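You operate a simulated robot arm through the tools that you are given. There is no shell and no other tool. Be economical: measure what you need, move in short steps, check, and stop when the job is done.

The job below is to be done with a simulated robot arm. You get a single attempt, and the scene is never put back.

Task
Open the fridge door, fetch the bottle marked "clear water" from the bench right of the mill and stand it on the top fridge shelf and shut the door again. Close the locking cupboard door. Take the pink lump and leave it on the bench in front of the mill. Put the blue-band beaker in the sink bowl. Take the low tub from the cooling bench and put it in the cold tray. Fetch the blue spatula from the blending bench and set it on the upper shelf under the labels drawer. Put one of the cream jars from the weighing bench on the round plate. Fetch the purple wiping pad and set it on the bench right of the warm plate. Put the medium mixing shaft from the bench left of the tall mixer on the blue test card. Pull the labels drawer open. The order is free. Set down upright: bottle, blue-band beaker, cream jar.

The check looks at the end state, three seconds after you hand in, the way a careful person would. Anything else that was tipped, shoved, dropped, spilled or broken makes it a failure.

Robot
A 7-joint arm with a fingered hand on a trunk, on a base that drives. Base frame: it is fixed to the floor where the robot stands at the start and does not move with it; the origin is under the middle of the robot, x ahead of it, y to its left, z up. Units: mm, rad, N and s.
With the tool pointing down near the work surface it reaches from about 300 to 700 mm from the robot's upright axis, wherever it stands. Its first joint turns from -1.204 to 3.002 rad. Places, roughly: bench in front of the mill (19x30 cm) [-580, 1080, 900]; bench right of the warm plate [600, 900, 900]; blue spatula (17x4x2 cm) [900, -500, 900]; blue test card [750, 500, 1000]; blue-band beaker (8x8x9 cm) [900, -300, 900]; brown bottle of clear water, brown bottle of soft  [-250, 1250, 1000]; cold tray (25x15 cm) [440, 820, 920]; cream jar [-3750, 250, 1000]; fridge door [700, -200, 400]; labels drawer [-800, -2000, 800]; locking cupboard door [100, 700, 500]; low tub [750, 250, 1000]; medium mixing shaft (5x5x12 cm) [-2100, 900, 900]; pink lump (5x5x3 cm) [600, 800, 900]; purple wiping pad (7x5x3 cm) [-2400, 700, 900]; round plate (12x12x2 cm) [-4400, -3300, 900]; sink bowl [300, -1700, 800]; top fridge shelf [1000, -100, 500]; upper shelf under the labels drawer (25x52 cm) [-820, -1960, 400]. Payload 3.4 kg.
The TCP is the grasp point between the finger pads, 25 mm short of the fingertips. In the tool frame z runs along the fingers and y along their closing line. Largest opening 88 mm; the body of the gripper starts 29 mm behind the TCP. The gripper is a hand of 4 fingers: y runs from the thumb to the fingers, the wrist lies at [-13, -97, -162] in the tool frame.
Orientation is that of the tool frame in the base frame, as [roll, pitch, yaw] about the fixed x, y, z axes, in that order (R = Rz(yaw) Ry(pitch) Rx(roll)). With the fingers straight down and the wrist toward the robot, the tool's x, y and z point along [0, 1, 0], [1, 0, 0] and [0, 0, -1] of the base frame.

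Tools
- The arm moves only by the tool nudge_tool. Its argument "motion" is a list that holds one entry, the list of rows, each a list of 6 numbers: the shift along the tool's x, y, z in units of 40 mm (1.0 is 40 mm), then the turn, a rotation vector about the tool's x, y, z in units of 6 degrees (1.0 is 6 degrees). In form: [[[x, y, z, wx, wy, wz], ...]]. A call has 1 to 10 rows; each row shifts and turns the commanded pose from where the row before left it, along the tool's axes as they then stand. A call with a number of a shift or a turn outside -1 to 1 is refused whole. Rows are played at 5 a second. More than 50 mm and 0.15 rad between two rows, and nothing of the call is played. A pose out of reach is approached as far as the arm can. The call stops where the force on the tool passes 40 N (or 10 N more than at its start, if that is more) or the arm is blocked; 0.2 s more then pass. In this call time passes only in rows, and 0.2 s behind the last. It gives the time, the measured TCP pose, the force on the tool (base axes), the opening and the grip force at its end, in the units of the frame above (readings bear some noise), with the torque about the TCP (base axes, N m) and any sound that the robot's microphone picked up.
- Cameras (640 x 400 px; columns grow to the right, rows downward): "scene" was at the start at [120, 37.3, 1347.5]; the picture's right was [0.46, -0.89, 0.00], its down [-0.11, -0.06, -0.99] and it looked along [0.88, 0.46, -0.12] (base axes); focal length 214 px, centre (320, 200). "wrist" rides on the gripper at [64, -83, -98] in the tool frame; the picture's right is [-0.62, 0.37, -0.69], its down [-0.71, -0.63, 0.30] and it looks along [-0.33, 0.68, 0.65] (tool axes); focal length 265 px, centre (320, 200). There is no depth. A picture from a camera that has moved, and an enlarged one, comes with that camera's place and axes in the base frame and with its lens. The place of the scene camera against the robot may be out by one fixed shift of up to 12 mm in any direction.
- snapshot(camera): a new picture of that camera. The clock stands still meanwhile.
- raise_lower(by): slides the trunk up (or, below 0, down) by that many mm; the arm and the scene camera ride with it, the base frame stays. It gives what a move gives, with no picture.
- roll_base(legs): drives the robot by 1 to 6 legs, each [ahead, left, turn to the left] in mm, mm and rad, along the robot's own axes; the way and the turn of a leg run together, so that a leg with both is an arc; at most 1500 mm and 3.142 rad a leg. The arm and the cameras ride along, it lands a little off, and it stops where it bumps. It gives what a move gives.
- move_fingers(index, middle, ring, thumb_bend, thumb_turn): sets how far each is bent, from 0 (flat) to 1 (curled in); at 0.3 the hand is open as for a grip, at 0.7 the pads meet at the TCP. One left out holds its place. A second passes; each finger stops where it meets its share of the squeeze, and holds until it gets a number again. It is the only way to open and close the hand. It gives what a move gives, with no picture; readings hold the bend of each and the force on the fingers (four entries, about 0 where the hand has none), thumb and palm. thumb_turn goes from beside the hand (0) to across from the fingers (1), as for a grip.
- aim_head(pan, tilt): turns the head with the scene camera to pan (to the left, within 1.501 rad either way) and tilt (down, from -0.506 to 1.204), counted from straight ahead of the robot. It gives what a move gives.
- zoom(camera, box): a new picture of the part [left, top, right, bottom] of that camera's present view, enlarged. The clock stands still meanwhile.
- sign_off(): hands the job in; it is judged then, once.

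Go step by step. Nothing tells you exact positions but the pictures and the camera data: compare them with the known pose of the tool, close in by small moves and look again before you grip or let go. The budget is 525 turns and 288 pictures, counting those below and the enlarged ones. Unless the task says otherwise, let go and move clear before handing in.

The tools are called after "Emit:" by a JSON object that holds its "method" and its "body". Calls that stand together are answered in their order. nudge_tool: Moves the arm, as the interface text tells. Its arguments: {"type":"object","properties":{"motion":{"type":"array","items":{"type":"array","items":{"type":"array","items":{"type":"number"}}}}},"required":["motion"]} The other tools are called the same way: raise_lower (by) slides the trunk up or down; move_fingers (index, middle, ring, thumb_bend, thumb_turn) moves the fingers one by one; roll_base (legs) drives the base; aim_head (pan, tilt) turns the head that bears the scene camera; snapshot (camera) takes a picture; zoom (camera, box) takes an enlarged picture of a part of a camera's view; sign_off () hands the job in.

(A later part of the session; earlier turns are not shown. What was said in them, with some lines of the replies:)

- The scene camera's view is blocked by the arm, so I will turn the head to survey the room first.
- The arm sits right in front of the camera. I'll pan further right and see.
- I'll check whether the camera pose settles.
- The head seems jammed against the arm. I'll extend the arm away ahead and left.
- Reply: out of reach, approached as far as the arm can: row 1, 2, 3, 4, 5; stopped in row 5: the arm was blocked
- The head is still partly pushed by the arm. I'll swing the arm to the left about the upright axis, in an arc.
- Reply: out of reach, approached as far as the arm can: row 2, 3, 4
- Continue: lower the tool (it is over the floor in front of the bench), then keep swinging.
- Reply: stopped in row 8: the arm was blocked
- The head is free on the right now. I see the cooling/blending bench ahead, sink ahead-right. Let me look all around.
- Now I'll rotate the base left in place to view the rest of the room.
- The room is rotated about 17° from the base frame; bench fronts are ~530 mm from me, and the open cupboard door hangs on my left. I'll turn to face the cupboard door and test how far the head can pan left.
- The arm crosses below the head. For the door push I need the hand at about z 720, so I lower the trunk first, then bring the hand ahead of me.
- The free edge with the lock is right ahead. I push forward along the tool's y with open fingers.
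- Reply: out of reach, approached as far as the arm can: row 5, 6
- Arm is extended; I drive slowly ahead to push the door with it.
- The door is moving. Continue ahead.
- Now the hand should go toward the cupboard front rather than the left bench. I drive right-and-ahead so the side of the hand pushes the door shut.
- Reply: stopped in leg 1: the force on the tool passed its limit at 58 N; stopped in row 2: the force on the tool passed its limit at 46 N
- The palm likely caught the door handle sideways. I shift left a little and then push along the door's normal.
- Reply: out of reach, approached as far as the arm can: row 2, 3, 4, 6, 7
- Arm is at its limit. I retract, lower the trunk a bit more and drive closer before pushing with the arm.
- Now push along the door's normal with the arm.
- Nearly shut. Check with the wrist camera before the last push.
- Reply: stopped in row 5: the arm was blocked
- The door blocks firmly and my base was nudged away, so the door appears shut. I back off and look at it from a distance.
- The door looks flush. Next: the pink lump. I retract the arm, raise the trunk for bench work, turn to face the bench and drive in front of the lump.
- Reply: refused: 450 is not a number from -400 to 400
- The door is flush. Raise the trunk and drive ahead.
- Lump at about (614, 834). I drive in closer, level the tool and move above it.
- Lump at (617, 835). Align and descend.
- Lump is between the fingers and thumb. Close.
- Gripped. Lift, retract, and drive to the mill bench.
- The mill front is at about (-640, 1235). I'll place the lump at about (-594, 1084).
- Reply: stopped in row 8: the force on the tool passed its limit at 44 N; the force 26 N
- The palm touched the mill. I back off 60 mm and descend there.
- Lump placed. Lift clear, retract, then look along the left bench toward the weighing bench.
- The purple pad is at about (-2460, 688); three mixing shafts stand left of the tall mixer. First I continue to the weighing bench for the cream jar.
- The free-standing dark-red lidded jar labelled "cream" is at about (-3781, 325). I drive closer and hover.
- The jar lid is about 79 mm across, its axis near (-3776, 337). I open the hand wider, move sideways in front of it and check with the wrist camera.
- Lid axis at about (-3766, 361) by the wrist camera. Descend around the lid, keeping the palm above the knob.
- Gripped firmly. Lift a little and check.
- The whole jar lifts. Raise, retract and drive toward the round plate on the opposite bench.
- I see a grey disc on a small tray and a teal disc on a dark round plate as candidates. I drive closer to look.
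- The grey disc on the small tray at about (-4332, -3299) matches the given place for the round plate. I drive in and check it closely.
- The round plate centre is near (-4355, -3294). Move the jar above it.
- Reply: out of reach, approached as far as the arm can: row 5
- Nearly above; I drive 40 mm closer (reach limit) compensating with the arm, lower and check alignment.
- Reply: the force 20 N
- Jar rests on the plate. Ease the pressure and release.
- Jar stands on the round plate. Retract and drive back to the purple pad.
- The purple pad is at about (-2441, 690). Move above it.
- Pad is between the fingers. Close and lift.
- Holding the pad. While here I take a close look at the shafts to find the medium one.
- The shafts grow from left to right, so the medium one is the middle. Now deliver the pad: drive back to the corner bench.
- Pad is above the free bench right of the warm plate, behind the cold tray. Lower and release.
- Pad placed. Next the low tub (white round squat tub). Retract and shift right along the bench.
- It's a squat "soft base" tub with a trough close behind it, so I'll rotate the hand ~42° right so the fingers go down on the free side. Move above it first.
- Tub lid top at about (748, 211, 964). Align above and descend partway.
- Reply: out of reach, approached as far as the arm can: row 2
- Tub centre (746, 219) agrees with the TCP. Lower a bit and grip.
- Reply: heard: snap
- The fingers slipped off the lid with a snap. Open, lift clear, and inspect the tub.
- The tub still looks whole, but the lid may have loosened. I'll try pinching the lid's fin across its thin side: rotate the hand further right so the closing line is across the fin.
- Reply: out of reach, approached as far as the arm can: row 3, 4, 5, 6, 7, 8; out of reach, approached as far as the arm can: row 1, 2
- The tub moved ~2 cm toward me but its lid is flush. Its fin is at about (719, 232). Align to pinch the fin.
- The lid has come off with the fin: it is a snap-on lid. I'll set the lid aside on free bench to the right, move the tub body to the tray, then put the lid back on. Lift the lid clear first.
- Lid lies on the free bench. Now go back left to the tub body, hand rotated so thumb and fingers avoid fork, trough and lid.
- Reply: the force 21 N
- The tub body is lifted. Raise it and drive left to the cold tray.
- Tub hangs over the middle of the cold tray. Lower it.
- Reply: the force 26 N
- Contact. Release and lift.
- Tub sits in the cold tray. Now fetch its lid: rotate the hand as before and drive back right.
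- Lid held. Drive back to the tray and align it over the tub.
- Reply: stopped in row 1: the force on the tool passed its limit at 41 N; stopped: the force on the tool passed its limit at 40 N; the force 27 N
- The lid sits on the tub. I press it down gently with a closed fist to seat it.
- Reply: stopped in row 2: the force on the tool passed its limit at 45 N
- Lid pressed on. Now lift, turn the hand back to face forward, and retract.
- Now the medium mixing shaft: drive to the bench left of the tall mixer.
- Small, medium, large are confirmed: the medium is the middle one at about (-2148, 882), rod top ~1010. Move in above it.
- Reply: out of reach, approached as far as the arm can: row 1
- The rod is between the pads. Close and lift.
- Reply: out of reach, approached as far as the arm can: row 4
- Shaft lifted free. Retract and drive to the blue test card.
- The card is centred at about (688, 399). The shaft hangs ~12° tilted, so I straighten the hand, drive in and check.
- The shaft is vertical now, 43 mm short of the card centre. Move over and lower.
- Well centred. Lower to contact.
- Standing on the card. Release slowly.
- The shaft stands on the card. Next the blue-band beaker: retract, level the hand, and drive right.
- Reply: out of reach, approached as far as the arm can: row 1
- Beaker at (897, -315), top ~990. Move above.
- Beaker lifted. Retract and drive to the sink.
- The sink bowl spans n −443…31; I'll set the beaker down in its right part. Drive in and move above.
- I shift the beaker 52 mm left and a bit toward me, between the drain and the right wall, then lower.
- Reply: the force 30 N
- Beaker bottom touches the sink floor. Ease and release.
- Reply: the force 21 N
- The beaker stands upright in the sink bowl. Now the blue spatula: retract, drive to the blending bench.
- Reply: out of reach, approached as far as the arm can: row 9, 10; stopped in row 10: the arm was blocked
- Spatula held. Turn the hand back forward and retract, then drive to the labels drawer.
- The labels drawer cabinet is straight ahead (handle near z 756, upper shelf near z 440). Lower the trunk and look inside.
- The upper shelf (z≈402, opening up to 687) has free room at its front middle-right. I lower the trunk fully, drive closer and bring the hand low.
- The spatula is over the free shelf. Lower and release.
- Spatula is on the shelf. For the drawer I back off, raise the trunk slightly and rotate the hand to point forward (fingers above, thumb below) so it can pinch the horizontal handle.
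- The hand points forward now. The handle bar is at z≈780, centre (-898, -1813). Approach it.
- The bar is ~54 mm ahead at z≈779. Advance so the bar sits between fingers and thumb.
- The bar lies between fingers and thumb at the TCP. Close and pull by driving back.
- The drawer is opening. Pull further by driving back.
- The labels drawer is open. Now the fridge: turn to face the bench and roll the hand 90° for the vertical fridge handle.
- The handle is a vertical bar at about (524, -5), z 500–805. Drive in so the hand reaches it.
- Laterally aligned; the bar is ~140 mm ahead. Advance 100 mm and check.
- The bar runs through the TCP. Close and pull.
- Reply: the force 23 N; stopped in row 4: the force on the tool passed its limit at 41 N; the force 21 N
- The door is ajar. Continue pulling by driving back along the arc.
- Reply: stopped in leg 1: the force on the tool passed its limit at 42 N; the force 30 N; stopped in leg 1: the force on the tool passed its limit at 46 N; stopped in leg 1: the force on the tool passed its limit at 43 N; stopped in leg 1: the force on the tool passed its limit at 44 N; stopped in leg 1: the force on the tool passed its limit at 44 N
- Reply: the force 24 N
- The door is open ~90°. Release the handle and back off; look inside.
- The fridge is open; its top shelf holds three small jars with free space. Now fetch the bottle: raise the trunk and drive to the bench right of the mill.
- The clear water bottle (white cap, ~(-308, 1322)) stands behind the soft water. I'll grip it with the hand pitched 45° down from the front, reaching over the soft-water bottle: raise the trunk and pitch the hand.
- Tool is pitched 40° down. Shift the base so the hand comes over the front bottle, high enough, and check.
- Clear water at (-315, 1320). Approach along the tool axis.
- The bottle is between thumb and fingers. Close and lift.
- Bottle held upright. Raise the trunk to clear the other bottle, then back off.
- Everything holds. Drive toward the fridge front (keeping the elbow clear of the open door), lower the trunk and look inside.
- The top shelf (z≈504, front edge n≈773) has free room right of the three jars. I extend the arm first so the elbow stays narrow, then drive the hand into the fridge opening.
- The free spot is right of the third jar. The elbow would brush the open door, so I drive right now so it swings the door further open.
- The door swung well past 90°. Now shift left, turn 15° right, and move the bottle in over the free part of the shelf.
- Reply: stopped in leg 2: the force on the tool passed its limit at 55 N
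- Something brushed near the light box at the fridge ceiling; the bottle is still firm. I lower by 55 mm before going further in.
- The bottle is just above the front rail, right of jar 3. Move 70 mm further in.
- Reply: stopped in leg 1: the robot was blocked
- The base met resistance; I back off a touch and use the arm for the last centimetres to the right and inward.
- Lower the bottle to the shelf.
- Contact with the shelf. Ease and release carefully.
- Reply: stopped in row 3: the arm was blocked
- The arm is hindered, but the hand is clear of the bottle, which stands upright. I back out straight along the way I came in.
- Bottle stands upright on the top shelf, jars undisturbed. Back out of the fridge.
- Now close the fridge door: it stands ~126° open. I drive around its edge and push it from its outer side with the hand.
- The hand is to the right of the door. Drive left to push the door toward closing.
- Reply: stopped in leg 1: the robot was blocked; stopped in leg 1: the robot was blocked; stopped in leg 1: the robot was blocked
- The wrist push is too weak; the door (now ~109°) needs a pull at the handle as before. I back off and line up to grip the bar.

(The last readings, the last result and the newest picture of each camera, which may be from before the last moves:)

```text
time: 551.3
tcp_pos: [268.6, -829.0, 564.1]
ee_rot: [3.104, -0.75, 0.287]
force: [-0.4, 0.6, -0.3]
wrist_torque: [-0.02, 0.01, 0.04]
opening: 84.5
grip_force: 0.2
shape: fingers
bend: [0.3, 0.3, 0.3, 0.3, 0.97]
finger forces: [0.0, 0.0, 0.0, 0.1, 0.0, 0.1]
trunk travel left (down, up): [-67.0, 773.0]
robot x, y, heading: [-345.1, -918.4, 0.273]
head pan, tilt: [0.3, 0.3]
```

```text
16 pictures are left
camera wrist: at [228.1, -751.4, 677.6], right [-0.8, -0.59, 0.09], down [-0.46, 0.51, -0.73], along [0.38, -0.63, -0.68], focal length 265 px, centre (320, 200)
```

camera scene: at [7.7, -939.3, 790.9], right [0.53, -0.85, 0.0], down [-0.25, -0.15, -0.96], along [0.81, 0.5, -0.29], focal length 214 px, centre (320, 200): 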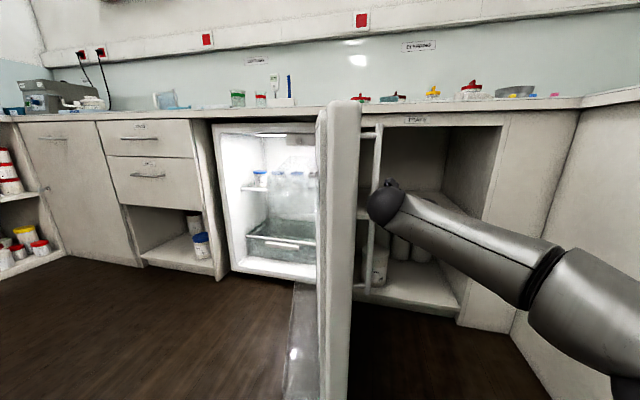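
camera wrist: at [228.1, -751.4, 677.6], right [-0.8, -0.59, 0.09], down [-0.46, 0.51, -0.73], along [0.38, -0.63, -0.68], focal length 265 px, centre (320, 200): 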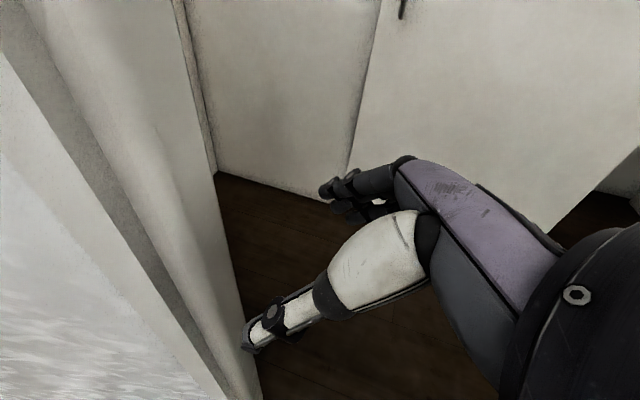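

I'll push the door's free edge with a fist instead (so the wrist joint stays clear): make a fist and reposition to the right of the edge.

Emit:
{"method": "roll_base", "body": {"legs": [[0, -100, 0], [75, 0, 0]]}}

Emit:
{"method": "move_fingers", "body": {"index": 0.9, "middle": 0.9, "ring": 0.9, "thumb_bend": 0.8}}

Emit:
{"method": "roll_base", "body": {"legs": [[0, 120, 0]]}}

Emit:
{"method": "snapshot", "body": {"camera": "scene"}}

```text
time: 553.1
tcp_pos: [367.9, -905.7, 564.6]
ee_rot: [3.104, -0.751, 0.286]
force: [0.3, -0.3, -0.8]
wrist_torque: [0.01, 0.0, 0.02]
opening: 84.7
grip_force: 0.1
shape: fingers
bend: [0.3, 0.3, 0.3, 0.3, 0.97]
finger forces: [0.0, 0.1, 0.0, 0.0, 0.1, 0.0]
trunk travel left (down, up): [-67.0, 773.0]
robot x, y, heading: [-246.6, -992.2, 0.279]
head pan, tilt: [0.3, 0.3]
```

```text
time: 554.1
tcp_pos: [368.0, -905.4, 563.6]
ee_rot: [3.101, -0.75, 0.287]
force: [0.2, -0.3, 0.3]
wrist_torque: [-0.01, -0.02, 0.01]
opening: 0.0
grip_force: 0.1
shape: fingers
bend: [0.76, 0.9, 0.9, 0.74, 0.97]
finger forces: [0.0, 0.1, 0.1, 0.0, 0.0, 0.0]
trunk travel left (down, up): [-67.0, 773.0]
robot x, y, heading: [-248.8, -992.7, 0.272]
head pan, tilt: [0.3, 0.3]
```

```text
time: 554.9
tcp_pos: [361.9, -894.2, 564.6]
ee_rot: [3.105, -0.749, 0.276]
force: [-6.0, -4.3, -1.3]
wrist_torque: [0.46, -0.9, 0.79]
opening: 0.0
grip_force: 0.1
shape: fingers
bend: [0.76, 0.9, 0.9, 0.74, 0.97]
finger forces: [0.0, 0.0, 0.0, 0.0, 0.1, 0.0]
trunk travel left (down, up): [-67.0, 773.0]
robot x, y, heading: [-251.1, -980.2, 0.275]
head pan, tilt: [0.3, 0.3]
stopped in leg 1: the force on the tool passed its limit at 77 N (the readings are from after the stop); the commanded pose is now the measured one
```

```text
15 pictures are left
camera scene: at [-136.9, -920.8, 790.0], right [0.54, -0.84, 0.0], down [-0.25, -0.16, -0.96], along [0.8, 0.52, -0.29], focal length 214 px, centre (320, 200)
```

scene: 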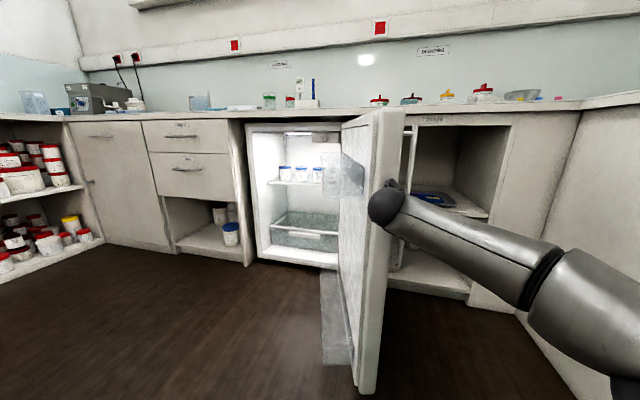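

Contact made. Push gently with the arm in small steps.

Emit:
{"method": "nudge_tool", "body": {"motion": [[[0, -0.25, 0, 0, 0, 0], [0, -0.25, 0, 0, 0, 0], [0, -0.25, 0, 0, 0, 0], [0, -0.25, 0, 0, 0, 0], [0, -0.25, 0, 0, 0, 0], [0, -0.25, 0, 0, 0, 0], [0, -0.25, 0, 0, 0, 0], [0, -0.25, 0, 0, 0, 0]]]}}

Emit:
{"method": "nudge_tool", "body": {"motion": [[[0, -0.3, 0, 0, 0, 0], [0, -0.3, 0, 0, 0, 0], [0, -0.3, 0, 0, 0, 0], [0, -0.3, 0, 0, 0, 0], [0, -0.3, 0, 0, 0, 0], [0, -0.3, 0, 0, 0, 0], [0, -0.3, 0, 0, 0, 0], [0, -0.3, 0, 0, 0, 0]]]}}

```text
time: 555.3
tcp_pos: [359.5, -888.5, 564.4]
ee_rot: [3.103, -0.749, 0.276]
force: [-18.5, -11.0, -4.0]
wrist_torque: [0.98, -2.59, 2.22]
opening: 0.1
grip_force: 0.1
shape: fingers
bend: [0.76, 0.9, 0.9, 0.74, 0.97]
finger forces: [0.0, 0.0, 0.1, 0.0, 0.1, 0.0]
trunk travel left (down, up): [-67.0, 773.0]
robot x, y, heading: [-252.9, -977.8, 0.273]
head pan, tilt: [0.3, 0.3]
stopped in row 1: the force on the tool passed its limit at 49 N (the readings are from after the stop); the commanded pose is now the measured one
```

```text
time: 555.6
tcp_pos: [356.9, -886.7, 563.7]
ee_rot: [3.104, -0.747, 0.275]
force: [-19.2, -11.6, -4.3]
wrist_torque: [1.08, -2.67, 2.37]
opening: 0.0
grip_force: 0.0
shape: fingers
bend: [0.76, 0.9, 0.9, 0.74, 0.97]
finger forces: [0.1, 0.1, 0.0, 0.1, 0.0, 0.0]
trunk travel left (down, up): [-67.0, 773.0]
robot x, y, heading: [-250.9, -982.8, 0.278]
head pan, tilt: [0.3, 0.3]
stopped in row 1: the force on the tool passed its limit at 46 N (the readings are from after the stop); the commanded pose is now the measured one
```

The camera mount is hitting the door edge. I'll regrip the handle instead, approaching diagonally from the right.

Emit:
{"method": "roll_base", "body": {"legs": [[0, -334, 0], [0, 0, 0.61]]}}

Emit:
{"method": "move_fingers", "body": {"index": 0.3, "middle": 0.3, "ring": 0.3, "thumb_bend": 0.3}}

Emit:
{"method": "snapshot", "body": {"camera": "wrist"}}

```text
time: 559.5
tcp_pos: [290.4, -885.4, 562.5]
ee_rot: [3.101, -0.742, 0.884]
force: [-0.5, 0.1, -0.3]
wrist_torque: [-0.02, 0.03, 0.03]
opening: 0.0
grip_force: 0.1
shape: fingers
bend: [0.76, 0.9, 0.9, 0.74, 0.97]
finger forces: [0.0, 0.0, 0.0, 0.1, 0.0, 0.0]
trunk travel left (down, up): [-67.0, 773.0]
robot x, y, heading: [-161.6, -1309.8, 0.883]
head pan, tilt: [0.3, 0.3]
```

```text
time: 560.5
tcp_pos: [289.8, -884.2, 562.2]
ee_rot: [3.102, -0.742, 0.882]
force: [-0.1, 0.1, -0.3]
wrist_torque: [0.01, -0.03, 0.0]
opening: 84.5
grip_force: 0.2
shape: fingers
bend: [0.3, 0.3, 0.3, 0.3, 0.97]
finger forces: [0.0, 0.0, 0.0, 0.0, 0.0, 0.0]
trunk travel left (down, up): [-67.0, 773.0]
robot x, y, heading: [-156.8, -1308.7, 0.883]
head pan, tilt: [0.3, 0.3]
```

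```text
14 pictures are left
camera wrist: at [211.5, -843.1, 675.7], right [-0.33, -0.94, 0.1], down [-0.67, 0.16, -0.73], along [0.67, -0.31, -0.68], focal length 265 px, centre (320, 200)
```

wrist: 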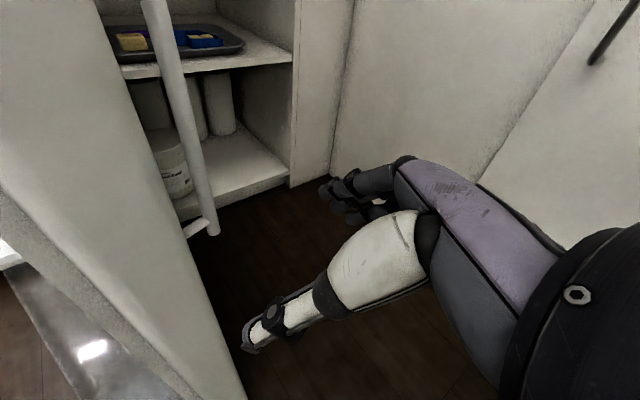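

Emit:
{"method": "move_fingers", "body": {"index": 0.4, "middle": 0.4, "ring": 0.4, "thumb_bend": 0.55}}

Emit:
{"method": "raise_lower", "body": {"by": 45}}

Emit:
{"method": "roll_base", "body": {"legs": [[75, -19, 0]]}}

Emit:
{"method": "snapshot", "body": {"camera": "wrist"}}

```text
time: 561.5
tcp_pos: [289.1, -883.8, 561.5]
ee_rot: [3.101, -0.743, 0.883]
force: [0.0, 0.4, -0.9]
wrist_torque: [-0.01, 0.02, 0.0]
opening: 47.8
grip_force: 0.1
shape: fingers
bend: [0.4, 0.4, 0.4, 0.55, 0.97]
finger forces: [0.0, 0.1, 0.0, 0.0, 0.0, 0.0]
trunk travel left (down, up): [-67.0, 773.0]
robot x, y, heading: [-162.1, -1311.3, 0.884]
head pan, tilt: [0.3, 0.3]
```

```text
time: 562.4
tcp_pos: [288.5, -884.3, 607.1]
ee_rot: [3.1, -0.742, 0.884]
force: [-0.5, 0.6, -0.5]
wrist_torque: [-0.03, -0.01, -0.01]
opening: 47.9
grip_force: 0.1
shape: fingers
bend: [0.4, 0.4, 0.4, 0.55, 0.97]
finger forces: [0.0, 0.0, 0.1, 0.0, 0.0, 0.0]
trunk travel left (down, up): [-112.0, 728.0]
robot x, y, heading: [-159.7, -1308.0, 0.886]
head pan, tilt: [0.3, 0.3]
```

```text
time: 563.4
tcp_pos: [349.9, -839.3, 607.9]
ee_rot: [3.102, -0.744, 0.883]
force: [-9.7, -6.1, 0.4]
wrist_torque: [-0.07, 0.26, 0.5]
opening: 59.8
grip_force: 6.5
shape: fingers
bend: [0.4, 0.4, 0.4, 0.46, 1.0]
finger forces: [0.0, 0.0, 0.0, 0.1, 13.4, 0.0]
trunk travel left (down, up): [-112.0, 728.0]
robot x, y, heading: [-96.3, -1264.3, 0.882]
head pan, tilt: [0.3, 0.3]
```

```text
13 pictures are left
camera wrist: at [272.6, -797.4, 721.1], right [-0.33, -0.94, 0.1], down [-0.67, 0.16, -0.73], along [0.67, -0.31, -0.68], focal length 265 px, centre (320, 200)
```

wrist: 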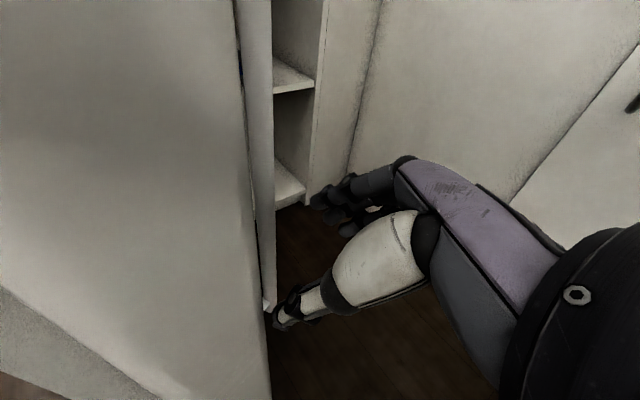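

The thumb side now presses the bar from its outer side. Push in the closing direction.

Emit:
{"method": "roll_base", "body": {"legs": [[35, 60, 0]]}}

Emit:
{"method": "roll_base", "body": {"legs": [[20, 80, 0]]}}

Emit:
{"method": "roll_base", "body": {"legs": [[20, 80, 0]]}}

Emit:
{"method": "snapshot", "body": {"camera": "wrist"}}

```text
time: 564.4
tcp_pos: [325.7, -773.3, 608.0]
ee_rot: [3.104, -0.744, 0.884]
force: [-17.0, -7.6, 3.8]
wrist_torque: [-0.12, 0.56, 0.94]
opening: 71.8
grip_force: 10.3
shape: fingers
bend: [0.4, 0.4, 0.4, 0.38, 1.0]
finger forces: [0.0, 0.0, 0.1, 0.0, 20.8, 0.0]
trunk travel left (down, up): [-112.0, 728.0]
robot x, y, heading: [-121.6, -1197.6, 0.886]
head pan, tilt: [0.3, 0.3]
```

```text
time: 565.5
tcp_pos: [277.0, -707.1, 606.0]
ee_rot: [3.101, -0.741, 0.886]
force: [-7.4, -2.7, -2.0]
wrist_torque: [-0.14, 0.08, 0.28]
opening: 57.0
grip_force: 3.8
shape: fingers
bend: [0.4, 0.4, 0.4, 0.48, 1.0]
finger forces: [0.0, 0.1, 0.0, 0.0, 7.0, 0.0]
trunk travel left (down, up): [-112.0, 728.0]
robot x, y, heading: [-168.1, -1132.7, 0.876]
head pan, tilt: [0.3, 0.3]
```

```text
time: 566.6
tcp_pos: [228.8, -639.8, 607.1]
ee_rot: [3.103, -0.743, 0.886]
force: [0.6, 0.9, -0.3]
wrist_torque: [0.02, 0.0, -0.03]
opening: 47.1
grip_force: 0.1
shape: fingers
bend: [0.4, 0.4, 0.4, 0.55, 0.98]
finger forces: [0.1, 0.0, 0.0, 0.1, 0.1, 0.0]
trunk travel left (down, up): [-112.0, 728.0]
robot x, y, heading: [-215.8, -1066.4, 0.881]
head pan, tilt: [0.3, 0.3]
```

```text
12 pictures are left
camera wrist: at [151.3, -599.4, 720.1], right [-0.33, -0.94, 0.1], down [-0.67, 0.16, -0.73], along [0.67, -0.31, -0.68], focal length 265 px, centre (320, 200)
```

wrist: 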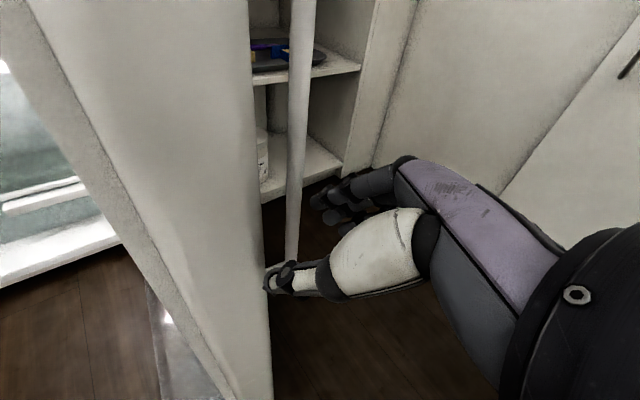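

The door swings shut nicely and the bar now sits between thumb and fingers. Grip it and guide the door closed along its arc.

Emit:
{"method": "move_fingers", "body": {"index": 0.85, "middle": 0.85, "ring": 0.85, "thumb_bend": 0.8}}

Emit:
{"method": "roll_base", "body": {"legs": [[81, 105, 0]]}}

Emit:
{"method": "roll_base", "body": {"legs": [[108, 80, 0]]}}

Emit:
{"method": "snapshot", "body": {"camera": "wrist"}}

```text
time: 567.6
tcp_pos: [229.9, -641.1, 606.8]
ee_rot: [3.1, -0.741, 0.889]
force: [-0.6, 0.5, -0.6]
wrist_torque: [0.0, 0.0, -0.03]
opening: 0.0
grip_force: 0.1
shape: fingers
bend: [0.72, 0.85, 0.85, 0.79, 0.97]
finger forces: [0.0, 0.0, 0.0, 0.0, 0.1, 0.0]
trunk travel left (down, up): [-112.0, 728.0]
robot x, y, heading: [-219.8, -1069.1, 0.884]
head pan, tilt: [0.3, 0.3]
```

```text
time: 568.9
tcp_pos: [201.4, -512.2, 606.6]
ee_rot: [3.101, -0.742, 0.885]
force: [-0.5, -0.6, -0.2]
wrist_torque: [-0.02, -0.01, 0.02]
opening: 0.0
grip_force: 0.1
shape: fingers
bend: [0.72, 0.85, 0.85, 0.79, 0.97]
finger forces: [0.0, 0.0, 0.0, 0.0, 0.0, 0.1]
trunk travel left (down, up): [-112.0, 728.0]
robot x, y, heading: [-248.3, -935.8, 0.877]
head pan, tilt: [0.3, 0.3]
```

```text
time: 570.2
tcp_pos: [207.1, -377.6, 606.7]
ee_rot: [3.101, -0.74, 0.886]
force: [0.1, -0.2, -0.2]
wrist_torque: [-0.03, 0.0, 0.01]
opening: 0.0
grip_force: 0.0
shape: fingers
bend: [0.72, 0.85, 0.85, 0.79, 0.96]
finger forces: [0.0, 0.0, 0.1, 0.1, 0.0, 0.0]
trunk travel left (down, up): [-112.0, 728.0]
robot x, y, heading: [-238.8, -803.9, 0.881]
head pan, tilt: [0.3, 0.3]
```

```text
11 pictures are left
camera wrist: at [129.8, -335.8, 720.1], right [-0.33, -0.94, 0.1], down [-0.67, 0.16, -0.72], along [0.66, -0.31, -0.68], focal length 265 px, centre (320, 200)
```

wrist: 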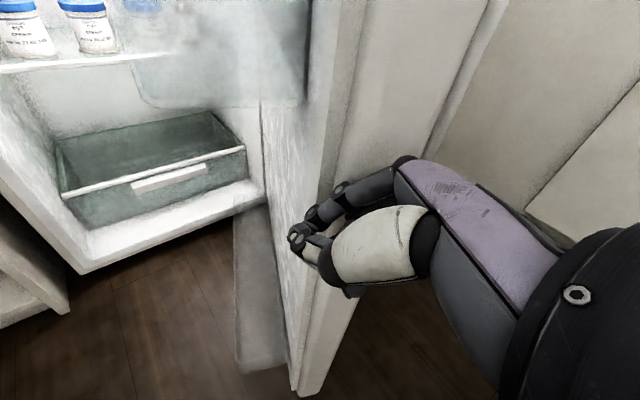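

The hand slipped off, but the door is now ~60° open with its outer face toward me. I step right and push straight ahead with the fist.

Emit:
{"method": "roll_base", "body": {"legs": [[-100, 0, 0], [0, -130, 0], [120, 0, 0]]}}

Emit:
{"method": "snapshot", "body": {"camera": "wrist"}}

```text
time: 573.0
tcp_pos: [321.6, -444.2, 607.4]
ee_rot: [3.102, -0.742, 0.884]
force: [0.7, 0.2, -0.3]
wrist_torque: [-0.03, 0.02, -0.01]
opening: 0.0
grip_force: 0.0
shape: fingers
bend: [0.73, 0.85, 0.85, 0.79, 0.97]
finger forces: [0.1, 0.1, 0.0, 0.0, 0.0, 0.1]
trunk travel left (down, up): [-112.0, 728.0]
robot x, y, heading: [-128.0, -869.1, 0.884]
head pan, tilt: [0.3, 0.3]
```

```text
10 pictures are left
camera wrist: at [243.6, -403.1, 720.2], right [-0.33, -0.94, 0.1], down [-0.67, 0.16, -0.72], along [0.66, -0.31, -0.68], focal length 265 px, centre (320, 200)
```

wrist: 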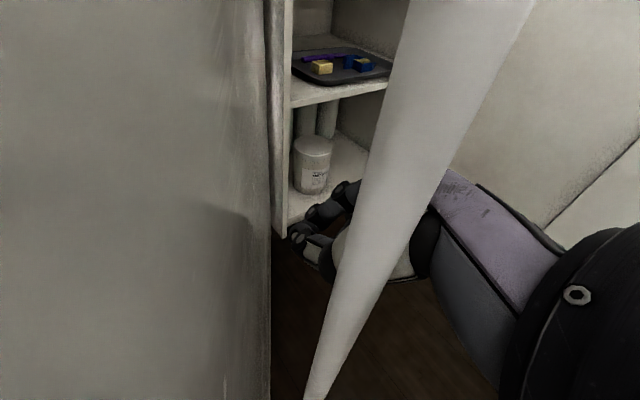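

The bar is now just left of the hand. Drive along the closing arc in steps.

Emit:
{"method": "roll_base", "body": {"legs": [[110, 60, 0]]}}

Emit:
{"method": "roll_base", "body": {"legs": [[130, 30, 0]]}}

Emit:
{"method": "snapshot", "body": {"camera": "scene"}}

```text
time: 574.3
tcp_pos: [344.7, -320.3, 605.7]
ee_rot: [3.102, -0.743, 0.885]
force: [0.0, -0.9, 0.2]
wrist_torque: [0.02, -0.05, -0.02]
opening: 0.2
grip_force: 0.0
shape: fingers
bend: [0.73, 0.85, 0.85, 0.79, 0.97]
finger forces: [0.0, 0.1, 0.0, 0.0, 0.0, 0.0]
trunk travel left (down, up): [-112.0, 728.0]
robot x, y, heading: [-100.9, -747.9, 0.881]
head pan, tilt: [0.3, 0.3]
```

```text
time: 575.6
tcp_pos: [405.7, -202.9, 607.1]
ee_rot: [3.102, -0.743, 0.881]
force: [0.3, 0.3, 0.2]
wrist_torque: [-0.01, -0.01, -0.02]
opening: 0.3
grip_force: 0.0
shape: fingers
bend: [0.73, 0.85, 0.85, 0.79, 0.97]
finger forces: [0.0, 0.0, 0.0, 0.0, 0.1, 0.0]
trunk travel left (down, up): [-112.0, 728.0]
robot x, y, heading: [-43.8, -625.3, 0.879]
head pan, tilt: [0.3, 0.3]
```

```text
9 pictures are left
camera scene: at [12.9, -508.8, 834.8], right [0.92, -0.38, 0.0], down [-0.11, -0.27, -0.96], along [0.37, 0.88, -0.3], focal length 214 px, centre (320, 200)
```

scene: 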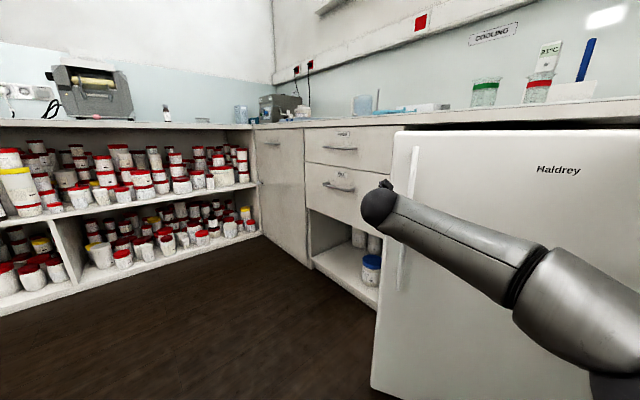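

The door is nearly shut. Continue pushing along the arc.

Emit:
{"method": "roll_base", "body": {"legs": [[120, -15, 0]]}}

Emit:
{"method": "roll_base", "body": {"legs": [[100, -40, 0]]}}

Emit:
{"method": "snapshot", "body": {"camera": "scene"}}

```text
time: 576.8
tcp_pos: [492.9, -122.6, 606.0]
ee_rot: [3.103, -0.74, 0.881]
force: [0.4, 0.4, 1.0]
wrist_torque: [-0.02, 0.03, 0.01]
opening: 0.0
grip_force: 0.0
shape: fingers
bend: [0.73, 0.85, 0.85, 0.79, 0.96]
finger forces: [0.0, 0.0, 0.0, 0.1, 0.1, 0.0]
trunk travel left (down, up): [-112.0, 728.0]
robot x, y, heading: [45.9, -552.6, 0.881]
head pan, tilt: [0.3, 0.3]
```

```text
time: 578.0
tcp_pos: [588.8, -71.6, 606.4]
ee_rot: [3.104, -0.741, 0.878]
force: [-0.1, -0.6, 0.7]
wrist_torque: [0.0, 0.0, -0.01]
opening: 0.1
grip_force: 0.0
shape: fingers
bend: [0.73, 0.85, 0.85, 0.79, 0.96]
finger forces: [0.0, 0.0, 0.1, 0.1, 0.0, 0.0]
trunk travel left (down, up): [-112.0, 728.0]
robot x, y, heading: [136.9, -493.1, 0.87]
head pan, tilt: [0.3, 0.3]
```

```text
8 pictures are left
camera scene: at [195.6, -376.0, 834.8], right [0.92, -0.39, 0.0], down [-0.11, -0.27, -0.96], along [0.37, 0.88, -0.3], focal length 214 px, centre (320, 200)
```

scene: 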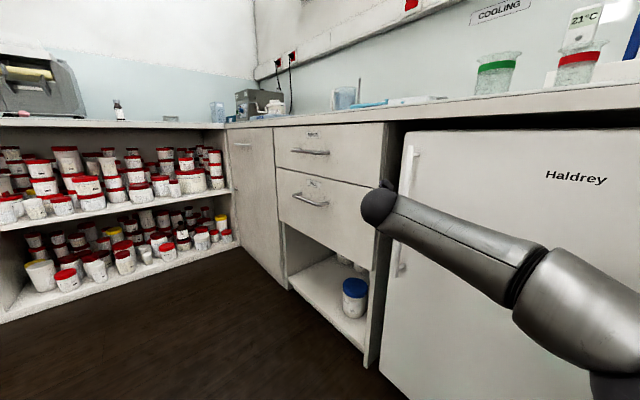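

Emit:
{"method": "roll_base", "body": {"legs": [[50, -34, 0]]}}

Emit:
{"method": "nudge_tool", "body": {"motion": [[[0.2, 0.2, 0.25, 0, 0, 0], [0.2, 0.2, 0.25, 0, 0, 0], [0.2, 0.2, 0.25, 0, 0, 0]]]}}

Emit:
{"method": "snapshot", "body": {"camera": "scene"}}

```text
time: 579.0
tcp_pos: [615.9, -62.1, 606.5]
ee_rot: [3.102, -0.728, 0.884]
force: [-10.0, -6.9, 0.7]
wrist_torque: [-0.03, 0.06, 0.05]
opening: 0.0
grip_force: 0.0
shape: fingers
bend: [0.73, 0.85, 0.85, 0.77, 0.95]
finger forces: [0.1, 0.0, 0.0, 0.0, 0.0, 0.1]
trunk travel left (down, up): [-112.0, 728.0]
robot x, y, heading: [174.5, -483.9, 0.876]
head pan, tilt: [0.3, 0.3]
stopped in leg 1: the force on the tool passed its limit at 66 N (the readings are from after the stop); the commanded pose is now the measured one
```

```text
time: 579.3
tcp_pos: [617.5, -60.7, 605.3]
ee_rot: [3.098, -0.722, 0.892]
force: [-18.8, -12.3, 2.9]
wrist_torque: [-0.07, 0.12, 0.0]
opening: 0.0
grip_force: 0.0
shape: fingers
bend: [0.74, 0.85, 0.85, 0.77, 0.95]
finger forces: [1.0, 0.0, 0.1, 0.1, 0.1, 0.1]
trunk travel left (down, up): [-112.0, 728.0]
robot x, y, heading: [177.2, -485.2, 0.876]
head pan, tilt: [0.3, 0.3]
stopped in row 1: the force on the tool passed its limit at 49 N (the readings are from after the stop); the commanded pose is now the measured one
```

```text
7 pictures are left
camera scene: at [229.2, -367.5, 835.2], right [0.92, -0.38, 0.0], down [-0.11, -0.27, -0.96], along [0.37, 0.88, -0.29], focal length 214 px, centre (320, 200)
```

scene: 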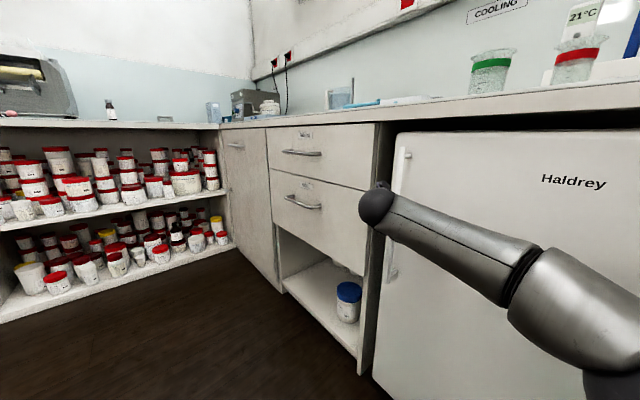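

The door resists firmly now. Back off and check it is flush.

Emit:
{"method": "roll_base", "body": {"legs": [[-350, 0, 0], [0, 0, -0.5], [-200, 0, 0]]}}

Emit:
{"method": "aim_head", "body": {"pan": -0.1, "tilt": 0.2}}

Emit:
{"method": "snapshot", "body": {"camera": "scene"}}

```text
time: 584.2
tcp_pos: [356.3, -669.7, 603.7]
ee_rot: [3.103, -0.718, 0.39]
force: [0.0, 0.8, 0.1]
wrist_torque: [0.0, 0.01, 0.01]
opening: 0.0
grip_force: 0.0
shape: fingers
bend: [0.73, 0.85, 0.85, 0.77, 0.94]
finger forces: [0.1, 0.1, 0.1, 0.1, 0.0, 0.1]
trunk travel left (down, up): [-112.0, 728.0]
robot x, y, heading: [-238.0, -832.3, 0.382]
head pan, tilt: [0.3, 0.3]
```

```text
time: 585.1
tcp_pos: [355.9, -669.7, 603.5]
ee_rot: [3.101, -0.717, 0.392]
force: [0.3, 0.0, -0.1]
wrist_torque: [0.01, 0.02, 0.0]
opening: 0.0
grip_force: 0.1
shape: fingers
bend: [0.73, 0.85, 0.85, 0.77, 0.94]
finger forces: [0.0, 0.1, 0.0, 0.0, 0.0, 0.1]
trunk travel left (down, up): [-112.0, 728.0]
robot x, y, heading: [-240.8, -829.4, 0.381]
head pan, tilt: [-0.099, 0.201]
```

```text
6 pictures are left
camera scene: at [-114.9, -792.3, 844.0], right [0.28, -0.96, 0.0], down [-0.19, -0.06, -0.98], along [0.94, 0.27, -0.2], focal length 214 px, centre (320, 200)
```

scene: 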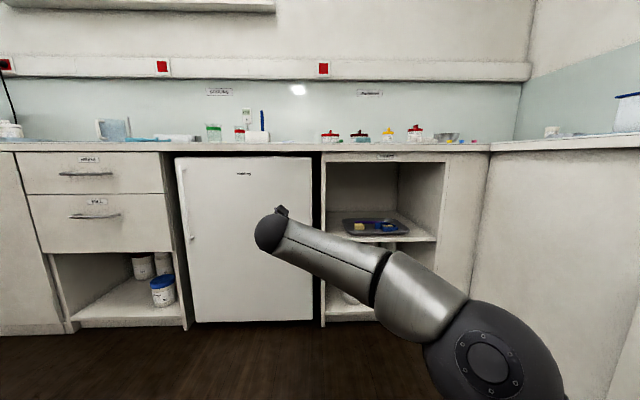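

Emit:
{"method": "zoom", "body": {"camera": "scene", "box": [160, 140, 340, 250]}}

```text
3.56 times, centred on (250, 195) of scene
camera zoom: at [-114.9, -792.3, 844.0], right [0.28, -0.96, 0.0], down [-0.19, -0.06, -0.98], along [0.94, 0.27, -0.2], focal length 763 px, centre (569, 218)
```

zoom: 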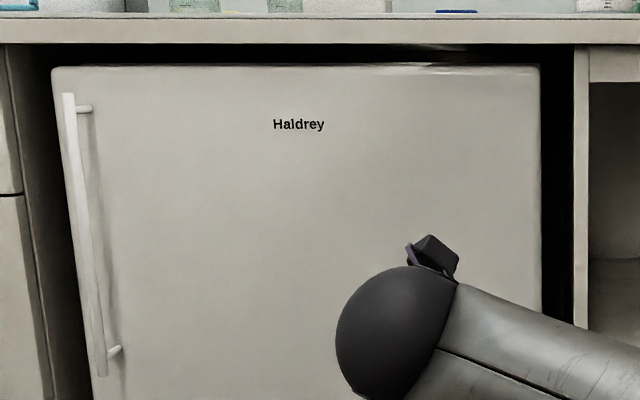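

Everything appears in place: the fridge door is flush, the hand is empty and clear. I hand in.

Emit:
{"method": "sign_off", "body": {}}

```text
The job is handed in.
```

I did all ten parts of the job and handed it in; my last close-up of the fridge door showed it flush.

Three things happened along the way that the end state may not show:
- **Low tub:** its lid snapped off when I first lifted it. I moved the tub body to the cold tray and pressed the lid back on, but heard no click, so it may be resting rather than locked.
- **Mill:** my palm pushed against it with about 44 N while I was placing the pink lump. I did not see it move.
- **Fridge:** my hand touched something inside with about 55 N while I was moving the bottle in. The bottle and jars were upright when I backed out; I did not look inside again after shutting the door.

I took the squat white lidded tub labelled "soft base" to be the "low tub". I did not take a final picture of the beaker, the spatula or the jar; each looked right when I left it.
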